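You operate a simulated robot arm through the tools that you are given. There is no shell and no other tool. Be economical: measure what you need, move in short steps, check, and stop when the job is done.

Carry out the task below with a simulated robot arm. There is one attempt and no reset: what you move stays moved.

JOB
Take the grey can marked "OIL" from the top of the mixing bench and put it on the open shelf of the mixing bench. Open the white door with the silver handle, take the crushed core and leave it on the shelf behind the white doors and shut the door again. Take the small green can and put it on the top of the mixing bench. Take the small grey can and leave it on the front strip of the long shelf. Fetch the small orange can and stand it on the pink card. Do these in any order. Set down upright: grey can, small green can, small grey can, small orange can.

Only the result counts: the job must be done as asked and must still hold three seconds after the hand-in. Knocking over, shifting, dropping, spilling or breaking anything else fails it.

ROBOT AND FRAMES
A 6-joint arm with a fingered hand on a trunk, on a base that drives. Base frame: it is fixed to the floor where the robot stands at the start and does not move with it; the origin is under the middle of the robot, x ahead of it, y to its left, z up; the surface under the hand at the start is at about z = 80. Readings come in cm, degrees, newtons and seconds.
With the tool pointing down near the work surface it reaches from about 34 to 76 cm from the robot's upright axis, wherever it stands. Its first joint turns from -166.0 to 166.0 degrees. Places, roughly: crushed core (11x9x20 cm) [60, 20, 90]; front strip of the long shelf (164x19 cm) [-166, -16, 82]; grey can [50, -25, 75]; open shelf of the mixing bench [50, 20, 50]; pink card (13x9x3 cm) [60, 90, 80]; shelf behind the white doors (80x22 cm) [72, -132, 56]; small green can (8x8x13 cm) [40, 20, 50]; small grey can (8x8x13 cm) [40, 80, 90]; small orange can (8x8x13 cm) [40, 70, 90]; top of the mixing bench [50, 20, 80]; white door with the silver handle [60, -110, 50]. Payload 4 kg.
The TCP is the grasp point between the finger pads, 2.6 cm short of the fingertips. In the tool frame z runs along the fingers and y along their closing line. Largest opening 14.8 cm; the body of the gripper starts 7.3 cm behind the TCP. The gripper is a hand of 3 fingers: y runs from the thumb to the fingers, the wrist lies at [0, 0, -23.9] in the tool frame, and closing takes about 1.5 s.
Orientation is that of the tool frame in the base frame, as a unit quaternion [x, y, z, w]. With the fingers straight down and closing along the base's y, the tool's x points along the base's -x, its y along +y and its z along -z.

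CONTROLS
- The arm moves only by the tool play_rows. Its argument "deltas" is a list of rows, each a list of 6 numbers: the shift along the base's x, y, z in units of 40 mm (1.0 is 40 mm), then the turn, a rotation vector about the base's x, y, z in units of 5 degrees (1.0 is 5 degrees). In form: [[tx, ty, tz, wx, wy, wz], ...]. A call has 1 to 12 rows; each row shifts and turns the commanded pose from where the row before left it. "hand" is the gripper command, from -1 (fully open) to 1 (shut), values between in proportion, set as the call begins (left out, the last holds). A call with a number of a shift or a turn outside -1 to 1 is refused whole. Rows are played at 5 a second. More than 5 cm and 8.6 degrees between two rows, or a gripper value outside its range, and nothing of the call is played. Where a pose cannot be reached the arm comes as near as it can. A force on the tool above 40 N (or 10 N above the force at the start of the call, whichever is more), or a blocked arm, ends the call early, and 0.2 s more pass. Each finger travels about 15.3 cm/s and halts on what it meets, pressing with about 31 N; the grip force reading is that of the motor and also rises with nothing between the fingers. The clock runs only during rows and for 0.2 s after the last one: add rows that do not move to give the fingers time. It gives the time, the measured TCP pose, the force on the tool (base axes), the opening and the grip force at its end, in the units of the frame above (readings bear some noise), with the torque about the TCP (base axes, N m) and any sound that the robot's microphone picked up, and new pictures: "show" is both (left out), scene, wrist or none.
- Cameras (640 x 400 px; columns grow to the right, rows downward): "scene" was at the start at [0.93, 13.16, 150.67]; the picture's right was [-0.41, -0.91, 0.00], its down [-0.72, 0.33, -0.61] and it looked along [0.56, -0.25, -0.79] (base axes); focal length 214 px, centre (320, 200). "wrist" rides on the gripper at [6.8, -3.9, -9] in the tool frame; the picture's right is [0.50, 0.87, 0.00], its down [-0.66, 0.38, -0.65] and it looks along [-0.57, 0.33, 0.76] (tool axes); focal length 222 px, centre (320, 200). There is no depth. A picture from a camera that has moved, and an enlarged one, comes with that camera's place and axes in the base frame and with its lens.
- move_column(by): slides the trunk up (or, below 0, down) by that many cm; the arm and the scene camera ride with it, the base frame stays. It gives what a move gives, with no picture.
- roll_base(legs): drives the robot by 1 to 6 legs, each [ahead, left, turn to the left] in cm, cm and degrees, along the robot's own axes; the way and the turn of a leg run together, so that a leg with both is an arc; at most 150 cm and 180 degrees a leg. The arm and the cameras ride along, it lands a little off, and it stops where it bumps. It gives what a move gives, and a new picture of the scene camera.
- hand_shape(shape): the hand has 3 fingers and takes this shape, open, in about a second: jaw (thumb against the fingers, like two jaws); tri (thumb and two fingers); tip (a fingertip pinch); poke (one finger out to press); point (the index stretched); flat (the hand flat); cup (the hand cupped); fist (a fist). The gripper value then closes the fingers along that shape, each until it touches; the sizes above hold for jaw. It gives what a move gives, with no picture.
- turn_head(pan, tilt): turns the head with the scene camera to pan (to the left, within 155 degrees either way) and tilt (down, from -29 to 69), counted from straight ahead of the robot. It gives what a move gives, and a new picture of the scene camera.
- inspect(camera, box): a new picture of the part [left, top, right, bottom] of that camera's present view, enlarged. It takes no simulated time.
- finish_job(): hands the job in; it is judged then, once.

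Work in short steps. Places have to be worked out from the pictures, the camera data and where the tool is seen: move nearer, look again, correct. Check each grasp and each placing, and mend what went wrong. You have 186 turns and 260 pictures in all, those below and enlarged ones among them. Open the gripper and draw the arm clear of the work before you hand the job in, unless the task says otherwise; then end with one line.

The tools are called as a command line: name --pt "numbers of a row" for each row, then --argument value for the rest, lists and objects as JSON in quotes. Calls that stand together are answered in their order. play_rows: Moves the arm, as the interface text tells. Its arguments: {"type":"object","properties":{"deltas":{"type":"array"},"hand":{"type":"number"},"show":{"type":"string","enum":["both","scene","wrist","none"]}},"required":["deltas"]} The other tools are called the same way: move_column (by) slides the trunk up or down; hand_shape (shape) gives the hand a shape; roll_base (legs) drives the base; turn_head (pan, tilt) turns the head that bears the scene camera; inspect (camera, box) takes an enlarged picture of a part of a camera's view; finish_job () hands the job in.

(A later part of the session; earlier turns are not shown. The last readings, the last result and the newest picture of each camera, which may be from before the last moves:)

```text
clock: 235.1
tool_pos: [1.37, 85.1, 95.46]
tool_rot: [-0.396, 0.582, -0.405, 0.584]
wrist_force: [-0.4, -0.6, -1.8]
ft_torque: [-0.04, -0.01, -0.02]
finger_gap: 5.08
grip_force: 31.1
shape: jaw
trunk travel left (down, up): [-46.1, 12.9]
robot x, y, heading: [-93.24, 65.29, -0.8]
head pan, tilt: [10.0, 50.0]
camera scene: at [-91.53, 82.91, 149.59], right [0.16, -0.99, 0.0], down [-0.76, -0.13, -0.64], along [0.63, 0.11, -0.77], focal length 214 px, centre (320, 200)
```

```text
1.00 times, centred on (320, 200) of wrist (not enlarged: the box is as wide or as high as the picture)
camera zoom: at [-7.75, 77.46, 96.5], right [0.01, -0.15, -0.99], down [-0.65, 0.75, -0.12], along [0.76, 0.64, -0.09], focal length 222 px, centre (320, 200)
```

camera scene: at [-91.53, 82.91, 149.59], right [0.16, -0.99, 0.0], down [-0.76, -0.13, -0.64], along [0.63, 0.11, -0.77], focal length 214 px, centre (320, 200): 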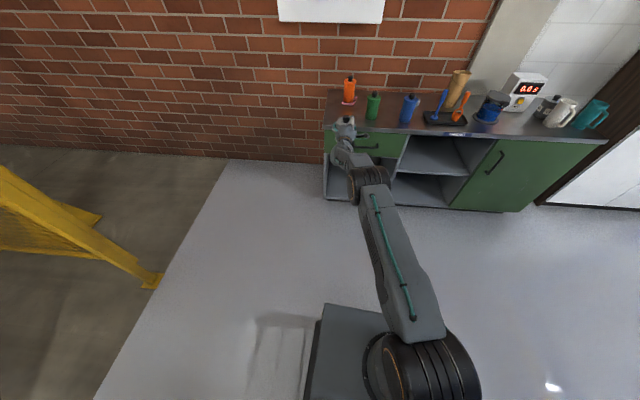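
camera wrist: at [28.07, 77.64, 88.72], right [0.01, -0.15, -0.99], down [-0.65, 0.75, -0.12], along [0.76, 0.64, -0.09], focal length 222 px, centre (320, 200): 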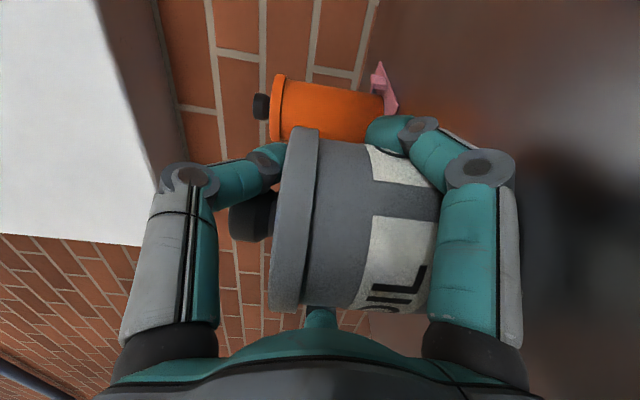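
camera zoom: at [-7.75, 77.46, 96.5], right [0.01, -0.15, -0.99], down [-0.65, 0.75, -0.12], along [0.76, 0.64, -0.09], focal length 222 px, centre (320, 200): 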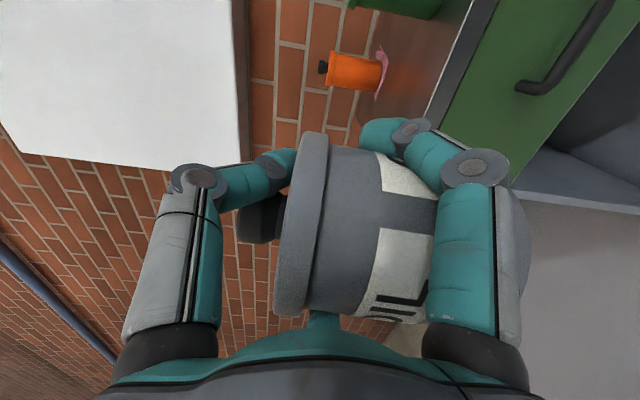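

Held firmly. Move right 65 and lower the trunk to shelf height.

roll_base --legs '[[0, -66, 0.7]]'

move_column --by -34.5

turn_head --pan 0 --tilt 28

inspect --camera "wrist" --box '[0, 0, 640, 400]'

```text
clock: 238.7
tool_pos: [0.86, 21.43, 95.51]
tool_rot: [-0.398, 0.58, -0.402, 0.586]
wrist_force: [0.0, 0.1, -2.5]
ft_torque: [-0.05, -0.01, 0.0]
finger_gap: 5.09
grip_force: 30.8
shape: jaw
trunk travel left (down, up): [-46.1, 12.9]
robot x, y, heading: [-93.69, 0.71, -0.1]
head pan, tilt: [10.0, 50.0]
camera scene: at [-91.99, 18.44, 149.59], right [0.17, -0.98, 0.0], down [-0.75, -0.13, -0.64], along [0.63, 0.11, -0.77], focal length 214 px, centre (320, 200)
```

scene: 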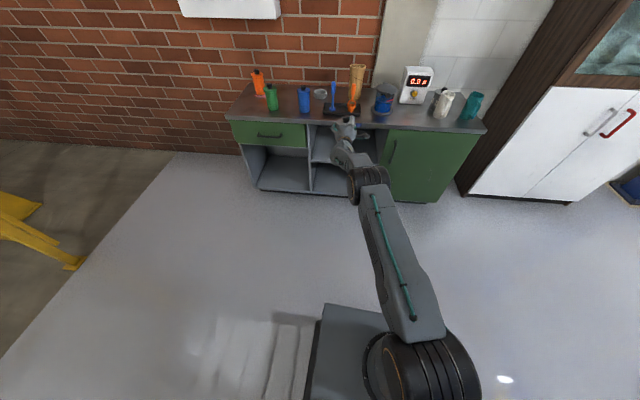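

```text
clock: 242.1
tool_pos: [0.79, 21.42, 60.97]
tool_rot: [-0.398, 0.581, -0.401, 0.586]
wrist_force: [0.0, 1.1, -2.2]
ft_torque: [0.0, -0.04, 0.0]
finger_gap: 5.09
grip_force: 31.0
shape: jaw
trunk travel left (down, up): [-11.6, 47.4]
robot x, y, heading: [-93.82, 1.16, 0.0]
head pan, tilt: [10.0, 50.0]
```

```text
clock: 242.9
tool_pos: [0.85, 21.39, 60.83]
tool_rot: [-0.399, 0.581, -0.401, 0.585]
wrist_force: [0.4, 0.2, -1.9]
ft_torque: [0.0, -0.04, 0.0]
finger_gap: 5.06
grip_force: 31.0
shape: jaw
trunk travel left (down, up): [-11.6, 47.4]
robot x, y, heading: [-93.7, 0.82, 0.0]
head pan, tilt: [0.0, 28.0]
camera scene: at [-90.46, 17.1, 118.35], right [0.0, -1.0, 0.0], down [-0.47, 0.0, -0.88], along [0.88, 0.0, -0.47], focal length 214 px, centre (320, 200)
```

scene: 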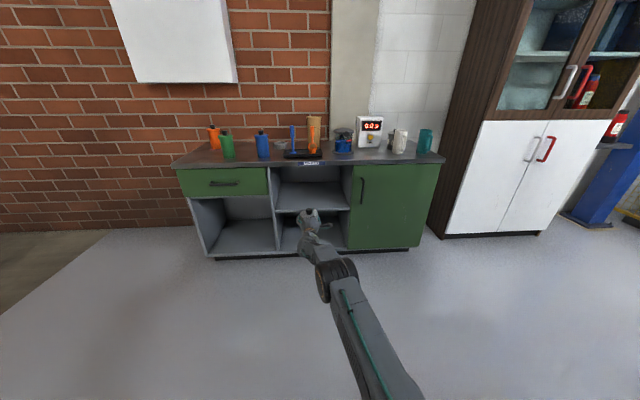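

```text
1.00 times, centred on (320, 200) of wrist (not enlarged: the box is as wide or as high as the picture)
camera zoom: at [-8.17, 13.78, 62.0], right [0.01, -0.15, -0.99], down [-0.65, 0.75, -0.12], along [0.76, 0.65, -0.1], focal length 222 px, centre (320, 200)
```

zoom: 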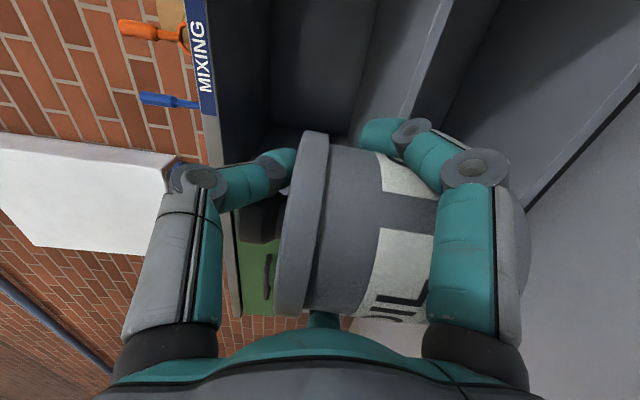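

Shelf z ≈ 46–47; can bottom is at ~53. Drive in 38 cm in two legs.

roll_base --legs '[[26, 0, 0]]'

roll_base --legs '[[12, 0, 0]]'

inspect --camera "scene" --box '[240, 130, 420, 270]'

```text
clock: 244.8
tool_pos: [27.11, 20.86, 60.85]
tool_rot: [-0.397, 0.582, -0.404, 0.584]
wrist_force: [-0.5, 0.6, -1.8]
ft_torque: [-0.01, -0.01, 0.02]
finger_gap: 5.07
grip_force: 30.8
shape: jaw
trunk travel left (down, up): [-11.6, 47.4]
robot x, y, heading: [-67.7, 0.96, -0.3]
head pan, tilt: [0.0, 28.0]
camera scene: at [-64.14, 17.02, 118.36], right [0.0, -1.0, 0.0], down [-0.47, 0.0, -0.88], along [0.88, 0.0, -0.47], focal length 214 px, centre (320, 200)
```

scene: 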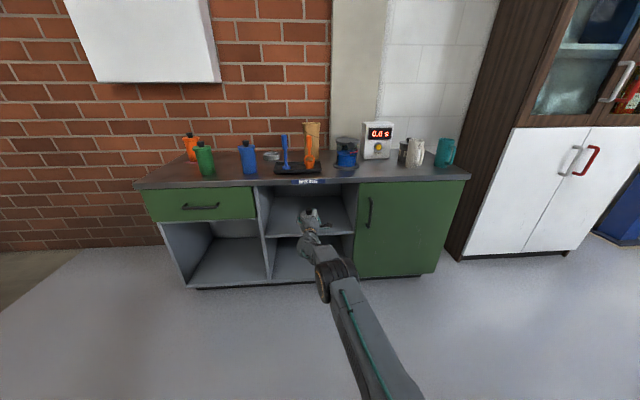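

```text
clock: 246.1
tool_pos: [39.35, 20.75, 60.99]
tool_rot: [-0.396, 0.582, -0.404, 0.584]
wrist_force: [0.2, -0.4, -1.9]
ft_torque: [-0.01, -0.02, 0.01]
finger_gap: 5.07
grip_force: 30.8
shape: jaw
trunk travel left (down, up): [-11.6, 47.4]
robot x, y, heading: [-55.11, 0.45, -0.5]
head pan, tilt: [0.0, 28.0]
camera scene: at [-52.07, 16.95, 118.36], right [-0.01, -1.0, 0.0], down [-0.47, 0.0, -0.88], along [0.88, -0.01, -0.47], focal length 214 px, centre (320, 200)
```

scene: 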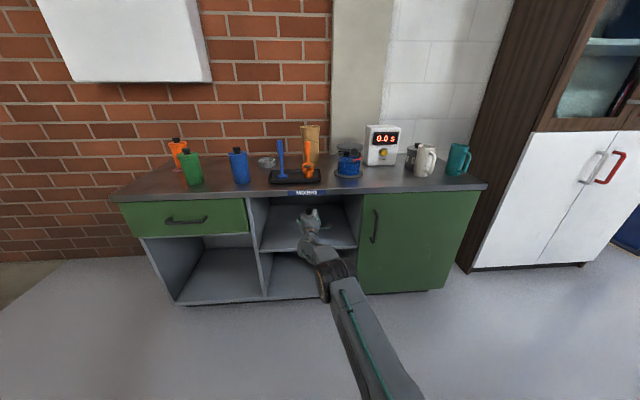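

```text
2.86 times, centred on (330, 200) of scene
camera zoom: at [-52.07, 16.95, 118.36], right [-0.01, -1.0, 0.0], down [-0.47, 0.0, -0.88], along [0.88, -0.01, -0.47], focal length 613 px, centre (291, 200)
```

zoom: 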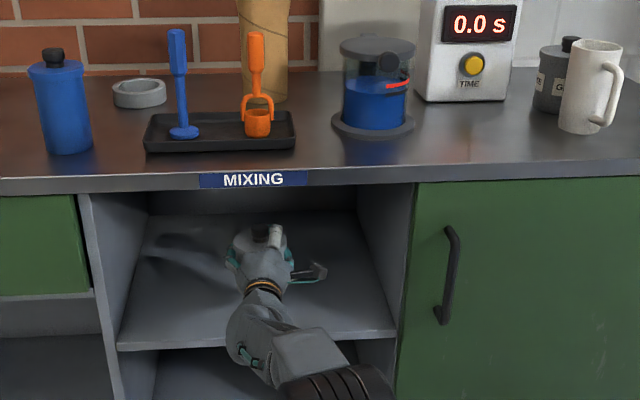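

Inside. Lower the trunk stepwise to contact.

move_column --by -5

move_column --by -0.8

move_column --by -0.6

```text
clock: 247.0
tool_pos: [39.22, 20.8, 56.07]
tool_rot: [-0.397, 0.582, -0.403, 0.584]
wrist_force: [0.0, 0.5, -1.8]
ft_torque: [0.03, -0.03, 0.01]
finger_gap: 5.08
grip_force: 30.9
shape: jaw
trunk travel left (down, up): [-6.6, 52.4]
robot x, y, heading: [-55.38, 0.69, -0.5]
head pan, tilt: [0.0, 28.0]
```

```text
clock: 247.6
tool_pos: [39.23, 20.68, 55.11]
tool_rot: [-0.396, 0.582, -0.403, 0.584]
wrist_force: [0.1, -0.1, -1.1]
ft_torque: [-0.04, -0.01, 0.03]
finger_gap: 5.09
grip_force: 30.7
shape: jaw
trunk travel left (down, up): [-5.8, 53.2]
robot x, y, heading: [-55.33, 0.98, -0.2]
head pan, tilt: [0.0, 28.0]
```

```text
clock: 248.1
tool_pos: [39.2, 20.65, 54.62]
tool_rot: [-0.397, 0.582, -0.404, 0.584]
wrist_force: [-0.3, -0.7, -3.3]
ft_torque: [-0.02, -0.08, 0.02]
finger_gap: 5.07
grip_force: 31.0
shape: jaw
trunk travel left (down, up): [-5.2, 53.8]
robot x, y, heading: [-55.5, 0.58, -0.4]
head pan, tilt: [0.0, 28.0]
```

move_column --by -0.5

move_column --by -0.5

inspect --camera "wrist" --box '[0, 0, 640, 400]'

```text
clock: 248.7
tool_pos: [39.23, 20.74, 54.26]
tool_rot: [-0.395, 0.583, -0.403, 0.585]
wrist_force: [-0.9, -0.4, 4.1]
ft_torque: [-0.02, -0.13, 0.0]
finger_gap: 5.08
grip_force: 31.3
shape: jaw
trunk travel left (down, up): [-4.7, 54.3]
robot x, y, heading: [-55.38, 0.7, -0.3]
head pan, tilt: [0.0, 28.0]
```

```text
clock: 249.2
tool_pos: [39.21, 20.66, 53.99]
tool_rot: [-0.395, 0.58, -0.404, 0.586]
wrist_force: [-2.6, 0.1, 16.4]
ft_torque: [-0.18, -0.37, 0.0]
finger_gap: 5.13
grip_force: 30.8
shape: jaw
trunk travel left (down, up): [-4.2, 54.8]
robot x, y, heading: [-55.47, 0.82, -0.7]
head pan, tilt: [0.0, 28.0]
```

```text
1.00 times, centred on (320, 200) of wrist (not enlarged: the box is as wide or as high as the picture)
camera zoom: at [30.14, 13.07, 55.0], right [0.01, -0.15, -0.99], down [-0.65, 0.75, -0.12], along [0.76, 0.64, -0.09], focal length 222 px, centre (320, 200)
```

zoom: 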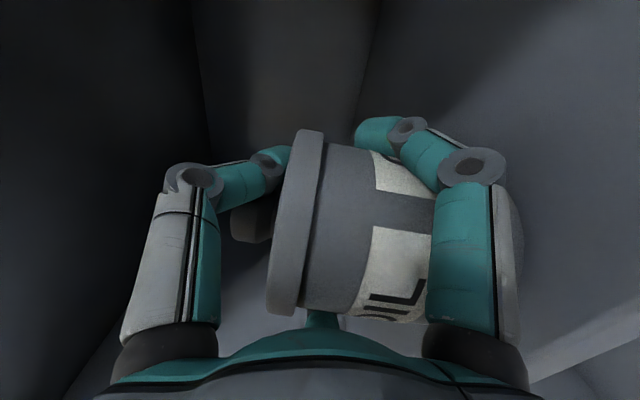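

Contact. Release and back out straight.

play_rows --pt "0 0 0 0 0 0" --pt "0 0 0 0 0 0" --pt "0 0 0 0 0 0" --pt "0 0 0 0 0 0" --pt "0 0 0 0 0 0" --pt "0 0 0 0 0 0" --hand -0.48 --show "wrist"

roll_base --legs '[[-45, 0, 0]]'

inspect --camera "scene" --box '[200, 100, 440, 260]'

```text
clock: 250.6
tool_pos: [39.25, 20.64, 53.6]
tool_rot: [-0.396, 0.582, -0.403, 0.584]
wrist_force: [0.5, 0.8, 0.5]
ft_torque: [-0.03, 0.01, -0.02]
finger_gap: 10.92
grip_force: 0.1
shape: jaw
trunk travel left (down, up): [-4.2, 54.8]
robot x, y, heading: [-55.33, 0.81, -0.4]
head pan, tilt: [0.0, 28.0]
camera wrist: at [30.19, 13.08, 54.6], right [0.01, -0.15, -0.99], down [-0.65, 0.75, -0.12], along [0.76, 0.64, -0.1], focal length 222 px, centre (320, 200)
```

wrist: 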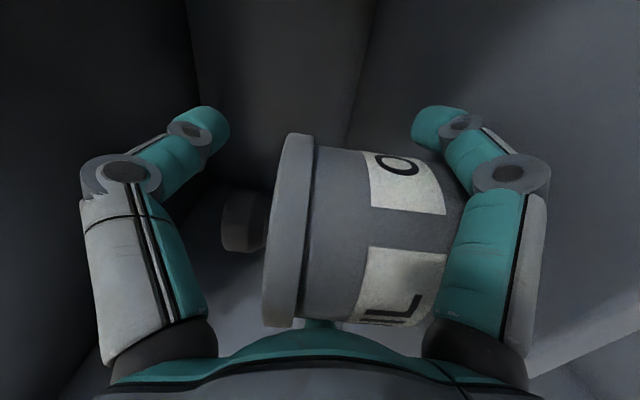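

```text
clock: 253.3
tool_pos: [-6.63, 21.32, 53.56]
tool_rot: [-0.398, 0.581, -0.403, 0.585]
wrist_force: [-0.3, -0.7, -0.2]
ft_torque: [0.02, 0.0, 0.01]
finger_gap: 10.95
grip_force: 0.0
shape: jaw
trunk travel left (down, up): [-4.2, 54.8]
robot x, y, heading: [-101.37, 1.12, -0.4]
head pan, tilt: [0.0, 28.0]
camera scene: at [-97.87, 17.14, 110.96], right [0.0, -1.0, 0.0], down [-0.47, 0.0, -0.88], along [0.88, 0.0, -0.47], focal length 214 px, centre (320, 200)
```

scene: 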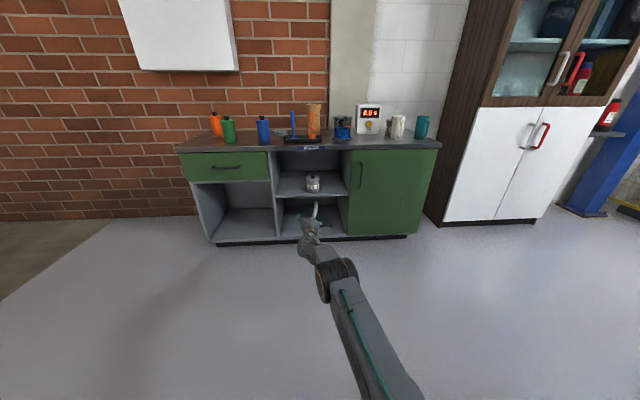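

```text
2.50 times, centred on (320, 180) of scene
camera zoom: at [-97.87, 17.14, 110.96], right [0.0, -1.0, 0.0], down [-0.47, 0.0, -0.88], along [0.88, 0.0, -0.47], focal length 536 px, centre (320, 250)
```

zoom: 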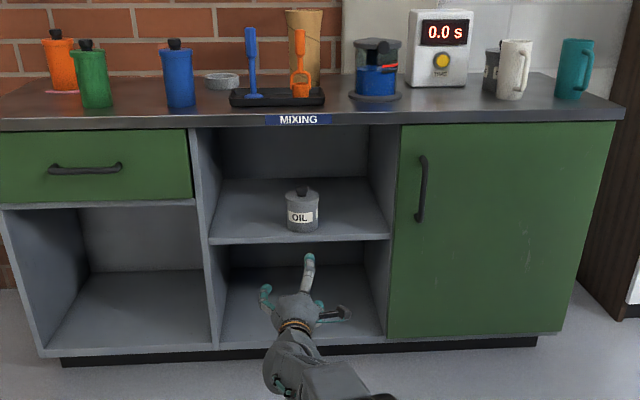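

OIL stands on the open shelf. Now the cabinet: I drive right to look at the white doors.

move_column --by 25

roll_base --legs '[[0, -100, 0.4]]'

turn_head --pan -15 --tilt 30

```text
clock: 255.9
tool_pos: [-6.69, 21.27, 78.63]
tool_rot: [-0.398, 0.581, -0.403, 0.585]
wrist_force: [-0.1, -0.1, -0.8]
ft_torque: [-0.02, -0.01, 0.01]
finger_gap: 10.94
grip_force: 0.1
shape: jaw
trunk travel left (down, up): [-29.2, 29.8]
robot x, y, heading: [-100.94, 1.06, -0.3]
head pan, tilt: [0.0, 28.0]
```

```text
clock: 261.0
tool_pos: [-6.9, -76.3, 78.53]
tool_rot: [-0.396, 0.582, -0.404, 0.584]
wrist_force: [-0.2, 0.3, 1.2]
ft_torque: [0.03, 0.0, 0.05]
finger_gap: 10.93
grip_force: 0.0
shape: jaw
trunk travel left (down, up): [-29.2, 29.8]
robot x, y, heading: [-101.85, -96.53, -0.3]
head pan, tilt: [0.0, 28.0]
camera scene: at [-98.18, -80.06, 135.96], right [-0.01, -1.0, 0.0], down [-0.47, 0.0, -0.88], along [0.88, -0.01, -0.47], focal length 214 px, centre (320, 200)
```

scene: 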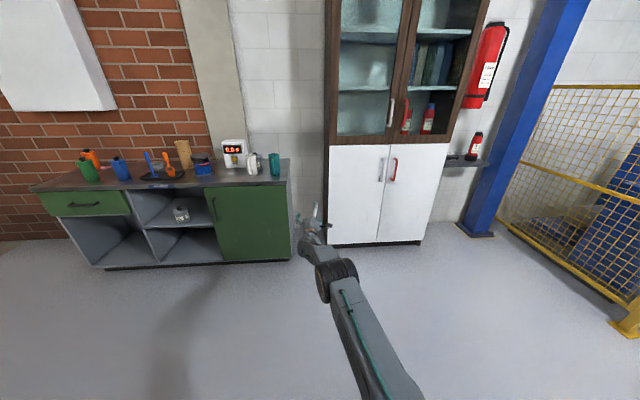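

```text
clock: 261.8
tool_pos: [-6.89, -76.41, 78.53]
tool_rot: [-0.396, 0.582, -0.405, 0.583]
wrist_force: [-0.6, -0.4, 0.2]
ft_torque: [0.02, 0.02, -0.01]
finger_gap: 10.94
grip_force: 0.1
shape: jaw
trunk travel left (down, up): [-29.2, 29.8]
robot x, y, heading: [-101.72, -96.84, -0.4]
head pan, tilt: [-15.0, 30.0]
camera scene: at [-98.58, -82.4, 135.65], right [-0.26, -0.96, 0.0], down [-0.48, 0.13, -0.87], along [0.84, -0.23, -0.5], focal length 214 px, centre (320, 200)
```

scene: 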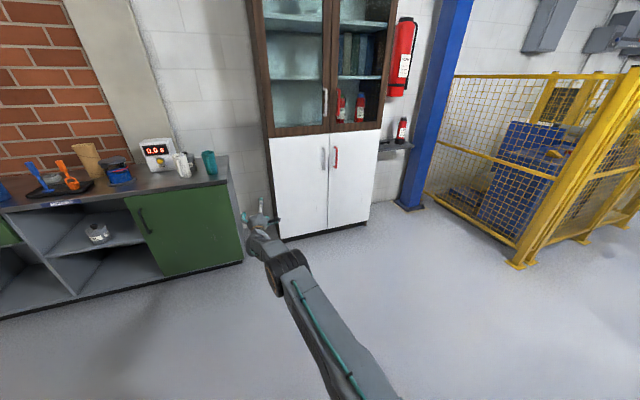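

The cabinet front is at x ≈ 60; left door y −87…−132, silver handle at about y −129, z 68–89. I move to face it and look closer.

roll_base --legs '[[0, -52, 0.3], [44, 0, 0]]'

inspect --camera "wrist" --box '[0, 0, 640, 400]'

turn_head --pan 5 --tilt 30

```text
clock: 267.0
tool_pos: [36.34, -122.92, 78.62]
tool_rot: [-0.408, 0.573, -0.392, 0.592]
wrist_force: [0.0, -0.3, 0.4]
ft_torque: [0.0, -0.01, -0.02]
finger_gap: 10.92
grip_force: 0.0
shape: jaw
trunk travel left (down, up): [-29.2, 29.8]
robot x, y, heading: [-57.49, -146.87, 2.0]
head pan, tilt: [-15.0, 30.0]
camera scene: at [-55.16, -132.68, 135.65], right [-0.23, -0.97, 0.0], down [-0.49, 0.11, -0.87], along [0.84, -0.2, -0.5], focal length 214 px, centre (320, 200)
```

scene: 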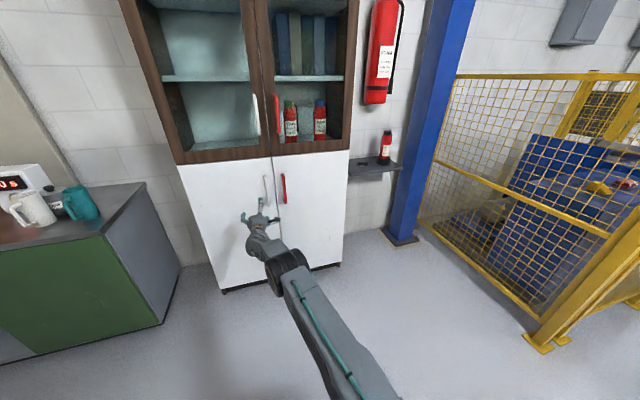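

```text
1.00 times, centred on (320, 200) of wrist (not enlarged: the box is as wide or as high as the picture)
camera zoom: at [27.52, -130.84, 79.61], right [0.01, -0.15, -0.99], down [-0.68, 0.73, -0.12], along [0.74, 0.67, -0.1], focal length 222 px, centre (320, 200)
```

zoom: 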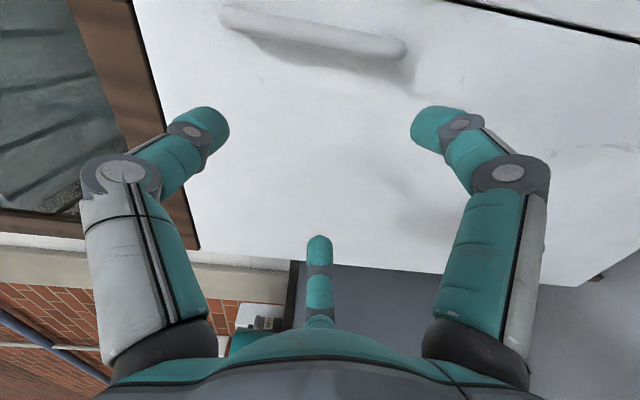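

```text
clock: 267.9
tool_pos: [36.35, -122.95, 78.57]
tool_rot: [-0.408, 0.574, -0.393, 0.592]
wrist_force: [-0.4, 0.2, -0.1]
ft_torque: [-0.03, -0.02, -0.02]
finger_gap: 10.91
grip_force: 0.1
shape: jaw
trunk travel left (down, up): [-29.2, 29.8]
robot x, y, heading: [-57.37, -146.84, 2.0]
head pan, tilt: [5.0, 30.0]
camera scene: at [-54.98, -129.54, 135.65], right [0.12, -0.99, 0.0], down [-0.5, -0.06, -0.87], along [0.86, 0.1, -0.5], focal length 214 px, centre (320, 200)
```

scene: 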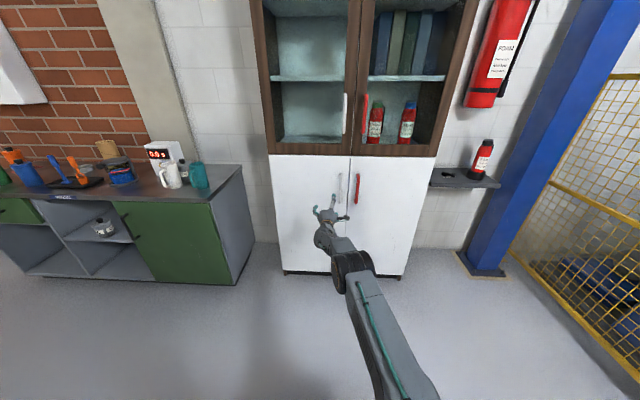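

Handle roughly at (57, −128, 80). Correct heading and close in by 9 cm.

roll_base --legs '[[9, -2, -2]]'

inspect --camera "wrist" --box '[0, 0, 640, 400]'

inspect --camera "scene" --box '[260, 150, 440, 270]'

```text
clock: 269.0
tool_pos: [46.23, -127.78, 78.63]
tool_rot: [-0.399, 0.581, -0.402, 0.586]
wrist_force: [-0.3, 0.6, 0.2]
ft_torque: [0.0, -0.01, -0.04]
finger_gap: 10.92
grip_force: 0.0
shape: jaw
trunk travel left (down, up): [-29.2, 29.8]
robot x, y, heading: [-48.33, -148.46, -0.0]
head pan, tilt: [5.0, 30.0]
camera scene: at [-45.19, -131.45, 135.65], right [0.09, -1.0, 0.0], down [-0.5, -0.04, -0.87], along [0.86, 0.08, -0.5], focal length 214 px, centre (320, 200)
```

scene: 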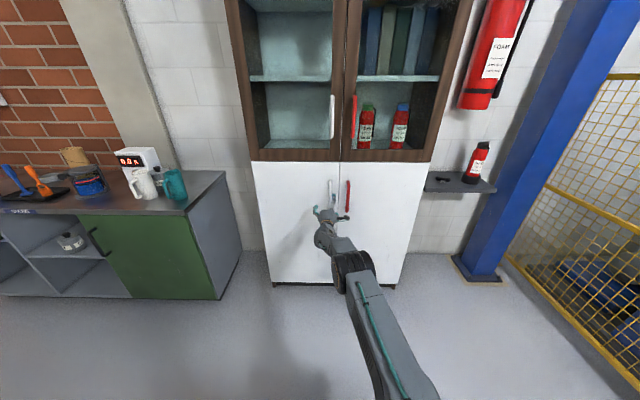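

```text
1.00 times, centred on (320, 200) of wrist (not enlarged: the box is as wide or as high as the picture)
camera zoom: at [37.23, -135.54, 79.6], right [0.01, -0.15, -0.99], down [-0.65, 0.75, -0.12], along [0.76, 0.65, -0.1], focal length 222 px, centre (320, 200)
```

zoom: 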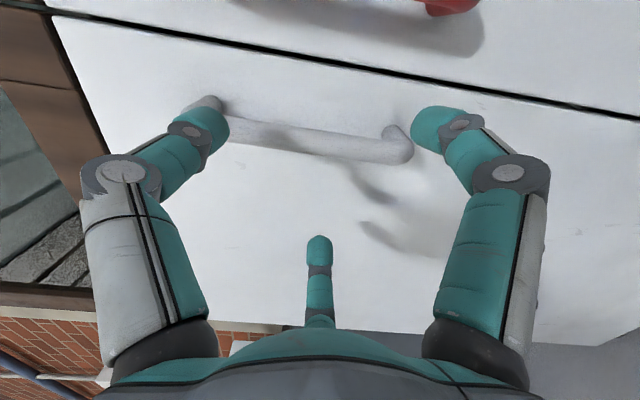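

```text
3.33 times, centred on (350, 210) of scene
camera zoom: at [-45.19, -131.45, 135.65], right [0.09, -1.0, 0.0], down [-0.5, -0.04, -0.87], along [0.86, 0.08, -0.5], focal length 715 px, centre (220, 167)
```

zoom: 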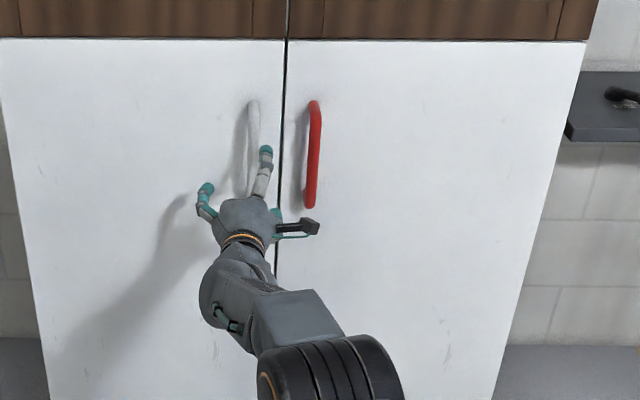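

Triangulated bar at (54, −127.8), z 72–87. Advance 7.7 cm so it lies between the fingers.

roll_base --legs '[[7.7, 0, 0]]'

inspect --camera "wrist" --box '[0, 0, 640, 400]'

```text
clock: 270.0
tool_pos: [53.91, -127.97, 78.56]
tool_rot: [-0.397, 0.581, -0.402, 0.586]
wrist_force: [-28.7, -4.0, -1.4]
ft_torque: [-0.16, 0.26, 1.8]
finger_gap: 10.7
grip_force: 0.0
shape: jaw
trunk travel left (down, up): [-29.2, 29.8]
robot x, y, heading: [-40.5, -148.6, -0.0]
head pan, tilt: [5.0, 30.0]
camera scene: at [-37.55, -131.48, 135.65], right [0.09, -1.0, 0.0], down [-0.5, -0.04, -0.87], along [0.86, 0.08, -0.5], focal length 214 px, centre (320, 200)
```

scene: 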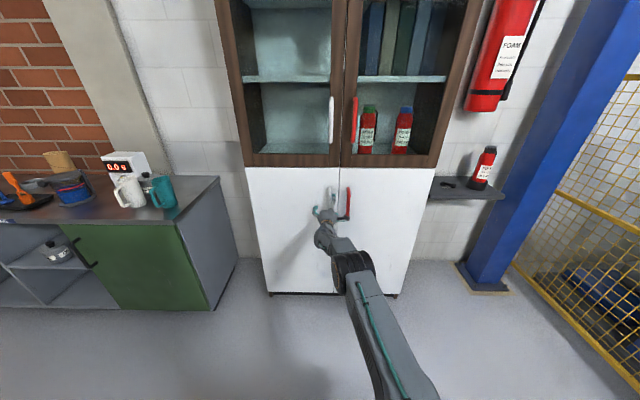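

```text
1.00 times, centred on (320, 200) of wrist (not enlarged: the box is as wide or as high as the picture)
camera zoom: at [44.94, -135.61, 79.66], right [0.01, -0.16, -0.99], down [-0.65, 0.75, -0.12], along [0.76, 0.65, -0.1], focal length 222 px, centre (320, 200)
```

zoom: 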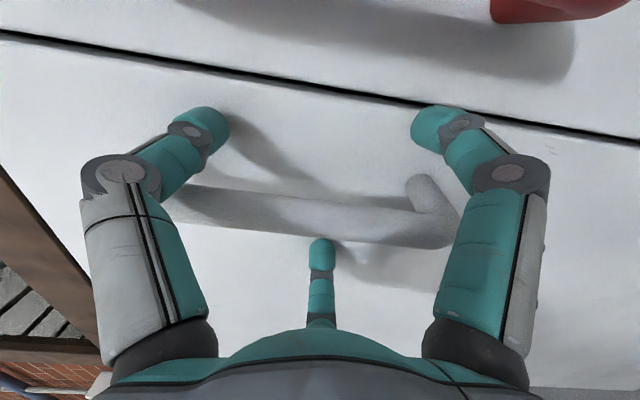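

The +y fingertip touched the door (surface x ≈ 56.6), the bar is between the fingers. Back off 0.7 and close on the bar.

roll_base --legs '[[-0.8, 0, 0]]'

play_rows --pt "0 0 0 0 0 0" --pt "0 0 0 0 0 0" --pt "0 0 0 0 0 0" --pt "0 0 0 0 0 0" --pt "0 0 0 0 0 0" --pt "0 0 0 0 0 0" --pt "0 0 0 0 0 0" --pt "0 0 0 0 0 0" --hand 1 --show "wrist"

```text
clock: 270.8
tool_pos: [53.22, -128.0, 78.53]
tool_rot: [-0.399, 0.581, -0.402, 0.585]
wrist_force: [-0.3, 0.5, -0.6]
ft_torque: [-0.03, 0.01, -0.03]
finger_gap: 10.93
grip_force: 0.1
shape: jaw
trunk travel left (down, up): [-29.2, 29.8]
robot x, y, heading: [-41.43, -148.57, -0.1]
head pan, tilt: [5.0, 30.0]
camera scene: at [-38.08, -131.45, 135.65], right [0.09, -1.0, 0.0], down [-0.5, -0.04, -0.87], along [0.86, 0.07, -0.5], focal length 214 px, centre (320, 200)
```

scene: 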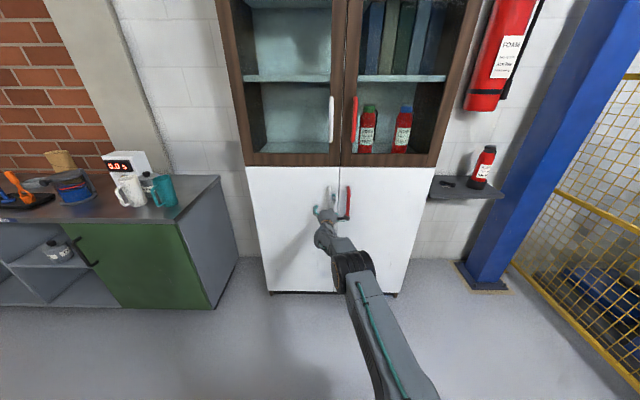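

```text
clock: 272.6
tool_pos: [53.31, -128.32, 78.74]
tool_rot: [-0.396, 0.581, -0.403, 0.586]
wrist_force: [1.5, -19.3, 12.4]
ft_torque: [0.61, 0.14, 0.16]
finger_gap: 1.44
grip_force: 30.3
shape: jaw
trunk travel left (down, up): [-29.2, 29.8]
robot x, y, heading: [-41.14, -148.48, -0.2]
head pan, tilt: [5.0, 30.0]
camera wrist: at [44.26, -135.84, 79.67], right [0.01, -0.15, -0.99], down [-0.65, 0.75, -0.12], along [0.76, 0.64, -0.09], focal length 222 px, centre (320, 200)
```

wrist: 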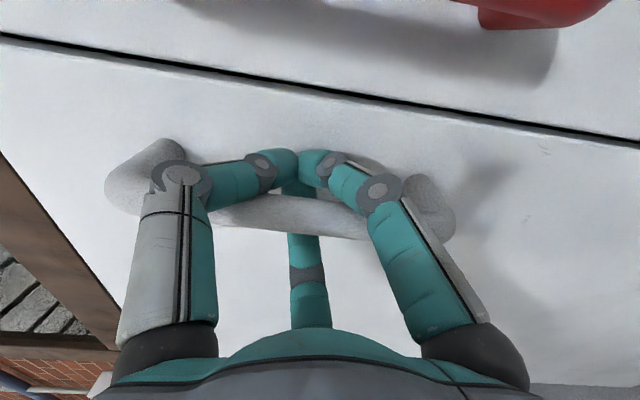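

The fingers are hooked behind the bar. Pull along the door's arc (hinge ≈ (57, −87.5)) in small legs, watching forces.

roll_base --legs '[[-7, 1.3, 0]]'

roll_base --legs '[[-6.6, 2.5, 0]]'

```text
clock: 273.6
tool_pos: [46.32, -127.23, 78.67]
tool_rot: [-0.395, 0.583, -0.402, 0.585]
wrist_force: [-7.6, -31.9, 8.0]
ft_torque: [1.04, -0.2, 0.23]
finger_gap: 1.59
grip_force: 31.0
shape: jaw
trunk travel left (down, up): [-29.2, 29.8]
robot x, y, heading: [-48.3, -146.83, -0.1]
head pan, tilt: [5.0, 30.0]
camera scene: at [-45.17, -130.48, 135.69], right [0.09, -1.0, 0.0], down [-0.5, -0.04, -0.87], along [0.86, 0.08, -0.5], focal length 214 px, centre (320, 200)
```

scene: 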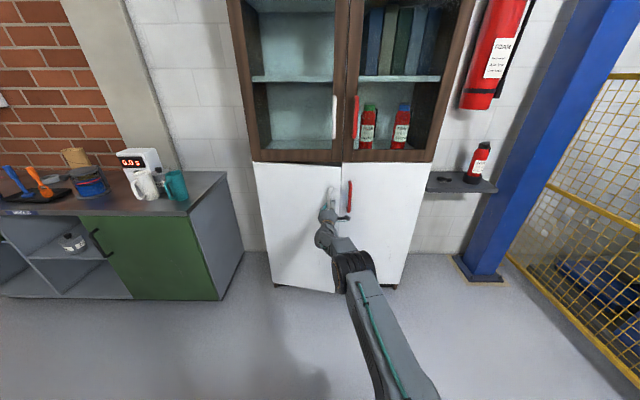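

```text
clock: 274.6
tool_pos: [39.74, -124.7, 78.43]
tool_rot: [-0.396, 0.583, -0.403, 0.584]
wrist_force: [-5.7, -13.3, 0.5]
ft_torque: [0.62, -0.1, 0.17]
finger_gap: 1.44
grip_force: 30.9
shape: jaw
trunk travel left (down, up): [-29.2, 29.8]
robot x, y, heading: [-54.86, -144.79, 0.1]
head pan, tilt: [5.0, 30.0]
camera scene: at [-51.78, -127.81, 135.66], right [0.09, -1.0, 0.0], down [-0.5, -0.04, -0.87], along [0.86, 0.07, -0.5], focal length 214 px, centre (320, 200)
```

scene: 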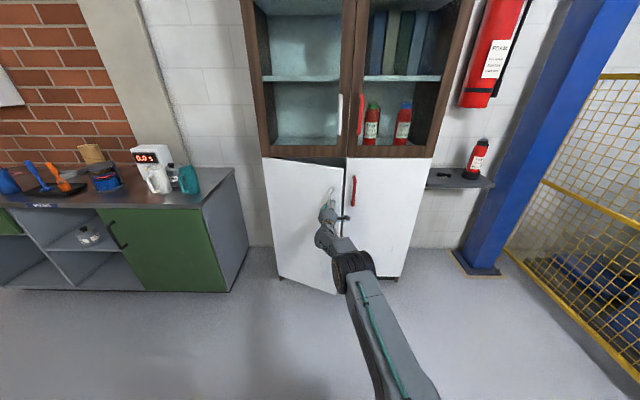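

The door swings open. Continue along the arc.

roll_base --legs '[[-6.1, 3.6, 0], [-5.4, 4.6, 0]]'

roll_base --legs '[[-4.5, 5.5, 0]]'

inspect --camera "wrist" --box '[0, 0, 640, 400]'

```text
clock: 276.2
tool_pos: [28.34, -116.06, 78.41]
tool_rot: [-0.397, 0.581, -0.403, 0.585]
wrist_force: [-7.6, -7.6, 1.3]
ft_torque: [0.43, -0.3, 0.34]
finger_gap: 1.45
grip_force: 30.7
shape: jaw
trunk travel left (down, up): [-29.2, 29.8]
robot x, y, heading: [-66.13, -136.5, 0.3]
head pan, tilt: [5.0, 30.0]
camera scene: at [-63.12, -119.49, 135.66], right [0.09, -1.0, 0.0], down [-0.5, -0.04, -0.87], along [0.86, 0.08, -0.5], focal length 214 px, centre (320, 200)
```

scene: 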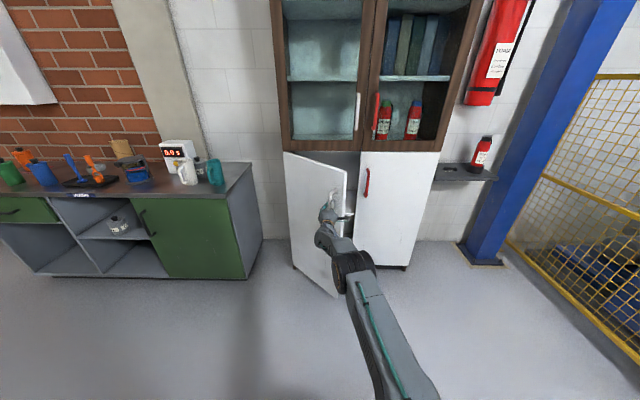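

```text
clock: 277.2
tool_pos: [23.87, -110.74, 78.47]
tool_rot: [-0.397, 0.582, -0.402, 0.584]
wrist_force: [0.3, 0.2, -0.1]
ft_torque: [0.03, 0.01, 0.02]
finger_gap: 1.38
grip_force: 30.7
shape: jaw
trunk travel left (down, up): [-29.2, 29.8]
robot x, y, heading: [-70.91, -130.92, -0.1]
head pan, tilt: [5.0, 30.0]
camera scene: at [-67.54, -113.85, 135.65], right [0.09, -1.0, 0.0], down [-0.5, -0.04, -0.87], along [0.86, 0.08, -0.5], focal length 214 px, centre (320, 200)
```

scene: 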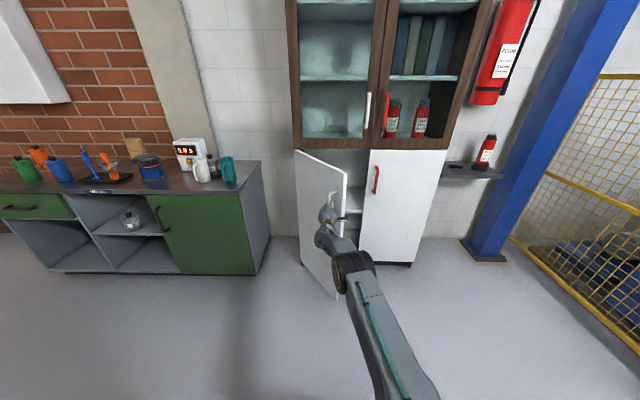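

```text
1.00 times, centred on (320, 200) of wrist (not enlarged: the box is as wide or as high as the picture)
camera zoom: at [14.88, -118.2, 79.51], right [0.01, -0.16, -0.99], down [-0.65, 0.75, -0.12], along [0.76, 0.64, -0.1], focal length 222 px, centre (320, 200)
```

zoom: 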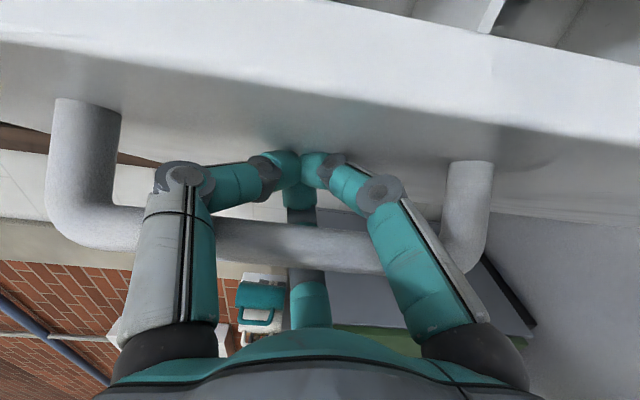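

Free-swinging at about 50°. Continue to about 70°.

roll_base --legs '[[-3.5, 6.2, 0]]'

roll_base --legs '[[-2.4, 6.6, 0]]'

```text
clock: 278.3
tool_pos: [20.4, -104.12, 78.52]
tool_rot: [-0.399, 0.581, -0.401, 0.585]
wrist_force: [-0.2, -0.3, 0.0]
ft_torque: [-0.02, 0.02, -0.03]
finger_gap: 1.38
grip_force: 31.3
shape: jaw
trunk travel left (down, up): [-29.2, 29.8]
robot x, y, heading: [-73.94, -124.81, -0.0]
head pan, tilt: [5.0, 30.0]
camera scene: at [-71.05, -107.68, 135.65], right [0.09, -1.0, 0.0], down [-0.5, -0.04, -0.87], along [0.86, 0.08, -0.5], focal length 214 px, centre (320, 200)
```

scene: 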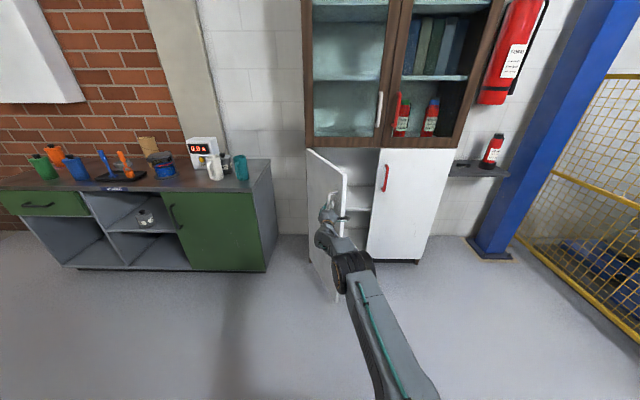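

```text
clock: 279.3
tool_pos: [18.0, -97.56, 78.47]
tool_rot: [-0.398, 0.582, -0.401, 0.585]
wrist_force: [-0.2, 0.0, 0.0]
ft_torque: [-0.03, 0.01, 0.01]
finger_gap: 1.37
grip_force: 31.0
shape: jaw
trunk travel left (down, up): [-29.2, 29.8]
robot x, y, heading: [-76.64, -117.84, 0.2]
head pan, tilt: [5.0, 30.0]
camera scene: at [-73.5, -101.03, 135.65], right [0.09, -1.0, 0.0], down [-0.5, -0.04, -0.87], along [0.86, 0.08, -0.5], focal length 214 px, centre (320, 200)
```

scene: 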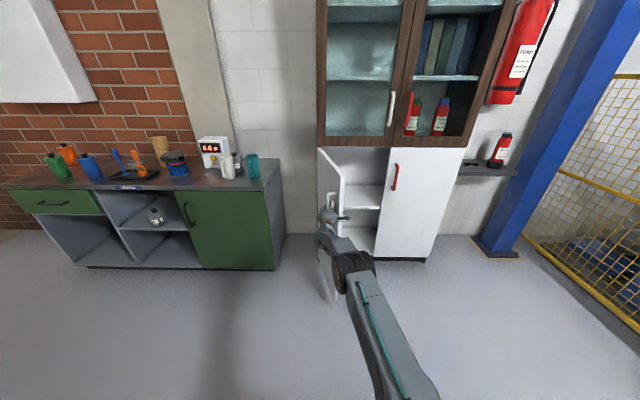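

One more step to ~80°, then release, back off and look inside.

roll_base --legs '[[-1.2, 6.5, 0]]'

play_rows --pt "0 0 0 0 0 0" --pt "0 0 0 0 0 0" --pt "0 0 0 0 0 0" --pt "0 0 0 0 0 0" --pt "0 0 0 0 0 0" --pt "0 0 0 0 0 0" --hand -0.6 --show "wrist"

```text
clock: 280.3
tool_pos: [16.83, -90.84, 78.48]
tool_rot: [-0.398, 0.582, -0.402, 0.584]
wrist_force: [0.1, 0.0, 0.6]
ft_torque: [-0.01, 0.03, 0.03]
finger_gap: 1.36
grip_force: 30.9
shape: jaw
trunk travel left (down, up): [-29.2, 29.8]
robot x, y, heading: [-77.8, -110.95, 0.1]
head pan, tilt: [5.0, 30.0]
camera scene: at [-74.66, -94.31, 135.65], right [0.09, -1.0, 0.0], down [-0.5, -0.04, -0.87], along [0.86, 0.08, -0.5], focal length 214 px, centre (320, 200)
```

scene: 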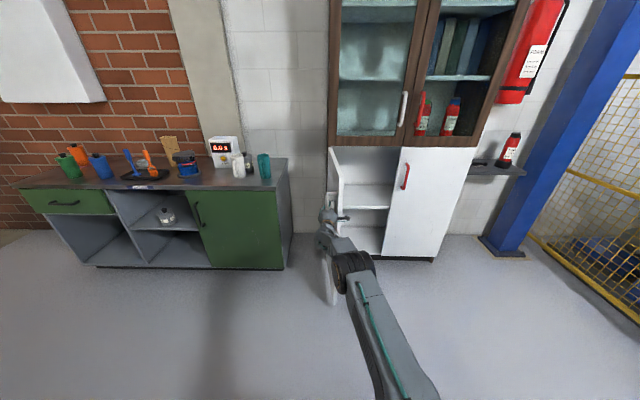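

```text
clock: 281.7
tool_pos: [16.78, -90.91, 78.68]
tool_rot: [-0.398, 0.581, -0.403, 0.585]
wrist_force: [7.0, 0.9, 12.5]
ft_torque: [0.18, 0.26, 0.33]
finger_gap: 11.44
grip_force: 0.0
shape: jaw
trunk travel left (down, up): [-29.2, 29.8]
robot x, y, heading: [-77.83, -111.1, -0.2]
head pan, tilt: [5.0, 30.0]
camera wrist: at [7.74, -98.58, 79.66], right [0.01, -0.15, -0.99], down [-0.65, 0.75, -0.12], along [0.76, 0.64, -0.09], focal length 222 px, centre (320, 200)
```

wrist: 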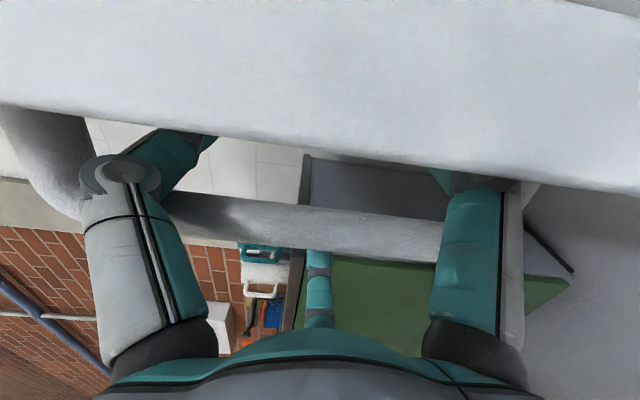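

The lower finger touches the handle's bottom post; narrow the hand slightly, then retreat straight back.

play_rows --pt "0 0 0 0 0 0" --pt "0 0 0 0 0 0" --pt "0 0 0 0 0 0" --hand -0.15 --show "wrist"

roll_base --legs '[[-8, 0, 0]]'

inspect --camera "wrist" --box '[0, 0, 640, 400]'

```text
clock: 282.5
tool_pos: [16.7, -90.9, 78.15]
tool_rot: [-0.399, 0.583, -0.401, 0.583]
wrist_force: [8.8, 0.7, -3.1]
ft_torque: [0.36, -0.15, -0.01]
finger_gap: 1.86
grip_force: 30.8
shape: jaw
trunk travel left (down, up): [-29.2, 29.8]
robot x, y, heading: [-77.69, -111.32, 0.0]
head pan, tilt: [5.0, 30.0]
camera wrist: at [7.82, -98.61, 79.23], right [0.0, -0.16, -0.99], down [-0.65, 0.75, -0.12], along [0.76, 0.64, -0.1], focal length 222 px, centre (320, 200)
```

wrist: 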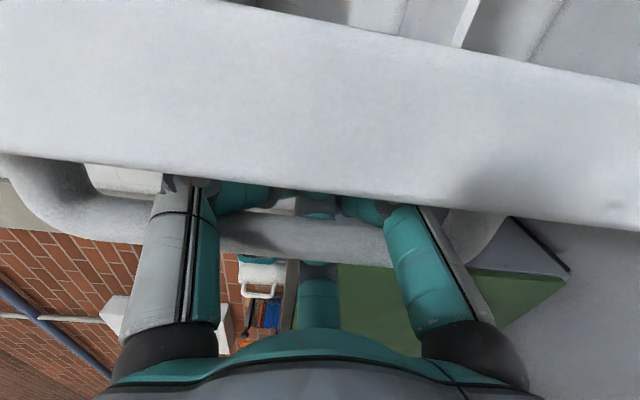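

```text
clock: 283.2
tool_pos: [16.53, -91.19, 78.32]
tool_rot: [-0.398, 0.583, -0.403, 0.583]
wrist_force: [28.8, 1.6, -5.8]
ft_torque: [0.32, -0.06, -0.05]
finger_gap: 1.7
grip_force: 31.4
shape: jaw
trunk travel left (down, up): [-29.2, 29.8]
robot x, y, heading: [-78.34, -111.63, 0.1]
head pan, tilt: [5.0, 30.0]
stopped in leg 1: the force on the tool passed its limit at 66 N (the readings are from after the stop); the commanded pose is now the measured one
camera scene: at [-74.81, -94.27, 135.63], right [0.09, -1.0, 0.0], down [-0.5, -0.04, -0.86], along [0.86, 0.07, -0.5], focal length 214 px, centre (320, 200)
```

scene: 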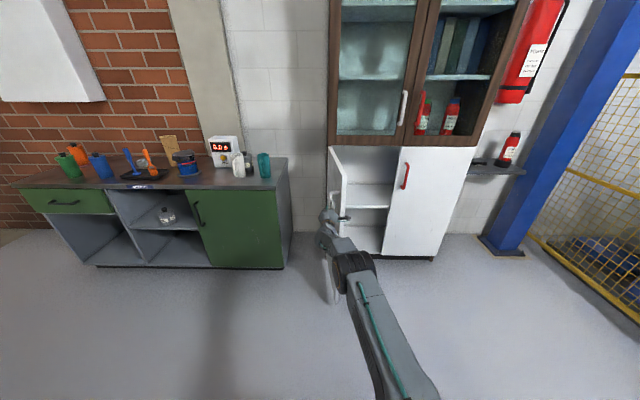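

```text
1.00 times, centred on (320, 200) of wrist (not enlarged: the box is as wide or as high as the picture)
camera zoom: at [7.55, -98.88, 79.27], right [0.0, -0.16, -0.99], down [-0.65, 0.75, -0.12], along [0.76, 0.64, -0.1], focal length 222 px, centre (320, 200)
```

zoom: 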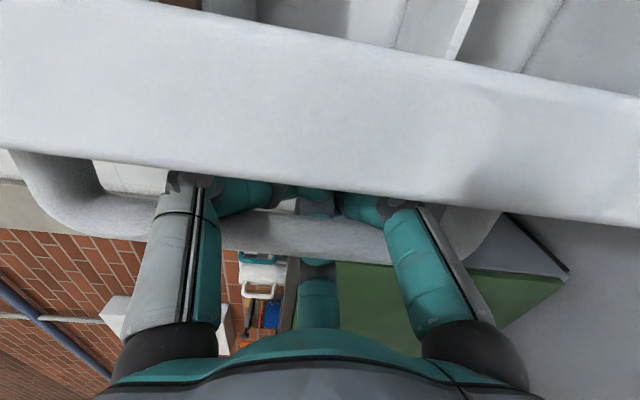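

The hand had closed on the bar again. Open it to ~9.6 cm and check, then retreat.

play_rows --pt "0 0 0 0 0 0" --pt "0 0 0 0 0 0" --pt "0 0 0 0 0 0" --pt "0 0 0 0 0 0" --pt "0 0 0 0 0 0" --hand -0.4 --show "wrist"

```text
clock: 284.4
tool_pos: [16.3, -91.2, 78.59]
tool_rot: [-0.397, 0.582, -0.403, 0.584]
wrist_force: [1.6, 1.6, 7.4]
ft_torque: [0.06, 0.15, 0.15]
finger_gap: 9.93
grip_force: 0.1
shape: jaw
trunk travel left (down, up): [-29.2, 29.8]
robot x, y, heading: [-78.28, -111.18, 0.2]
head pan, tilt: [5.0, 30.0]
camera wrist: at [7.27, -98.78, 79.67], right [0.01, -0.15, -0.99], down [-0.65, 0.75, -0.12], along [0.76, 0.64, -0.09], focal length 222 px, centre (320, 200)
```

wrist: 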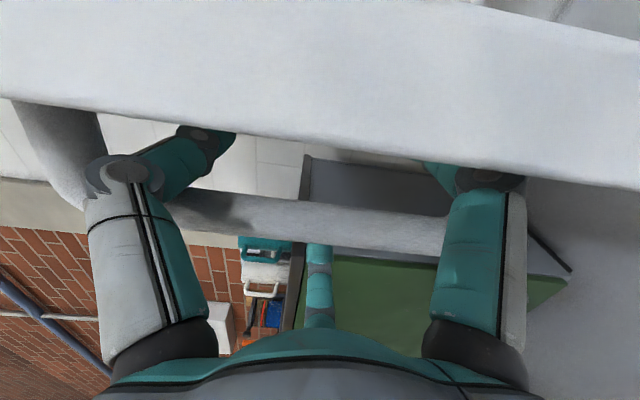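

Raise 0.7 to free the lower finger and retreat straight back.

move_column --by 0.7

roll_base --legs '[[-10, 0, 0]]'

inspect --camera "wrist" --box '[0, 0, 640, 400]'

```text
clock: 285.0
tool_pos: [16.31, -91.18, 79.05]
tool_rot: [-0.397, 0.583, -0.403, 0.583]
wrist_force: [0.0, 1.0, -2.4]
ft_torque: [0.46, -0.02, 0.05]
finger_gap: 10.13
grip_force: 0.1
shape: jaw
trunk travel left (down, up): [-29.9, 29.1]
robot x, y, heading: [-78.14, -111.61, -0.3]
head pan, tilt: [5.0, 30.0]
```

```text
clock: 286.1
tool_pos: [6.51, -91.18, 79.25]
tool_rot: [-0.396, 0.583, -0.403, 0.584]
wrist_force: [0.9, -0.1, 1.0]
ft_torque: [0.0, -0.01, 0.01]
finger_gap: 10.35
grip_force: 0.0
shape: jaw
trunk travel left (down, up): [-29.9, 29.1]
robot x, y, heading: [-88.53, -111.41, -0.1]
head pan, tilt: [5.0, 30.0]
camera scene: at [-85.15, -94.29, 136.35], right [0.09, -1.0, 0.0], down [-0.5, -0.04, -0.87], along [0.86, 0.07, -0.5], focal length 214 px, centre (320, 200)
```

scene: 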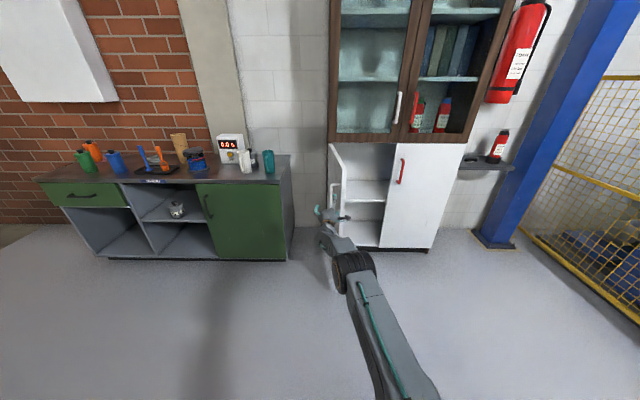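

```text
1.00 times, centred on (320, 200) of wrist (not enlarged: the box is as wide or as high as the picture)
camera zoom: at [-2.68, -98.93, 80.24], right [0.01, -0.16, -0.99], down [-0.65, 0.75, -0.12], along [0.76, 0.64, -0.1], focal length 222 px, centre (320, 200)
```

zoom: 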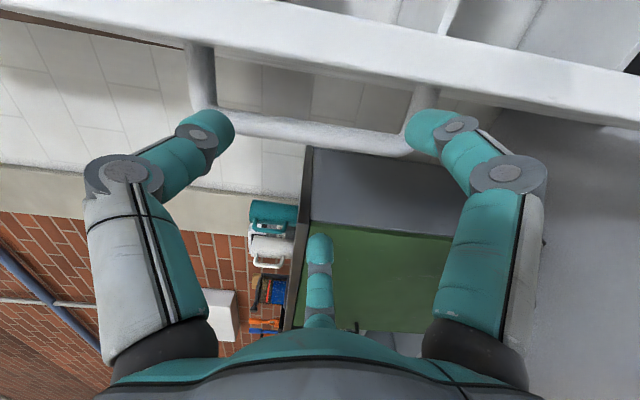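

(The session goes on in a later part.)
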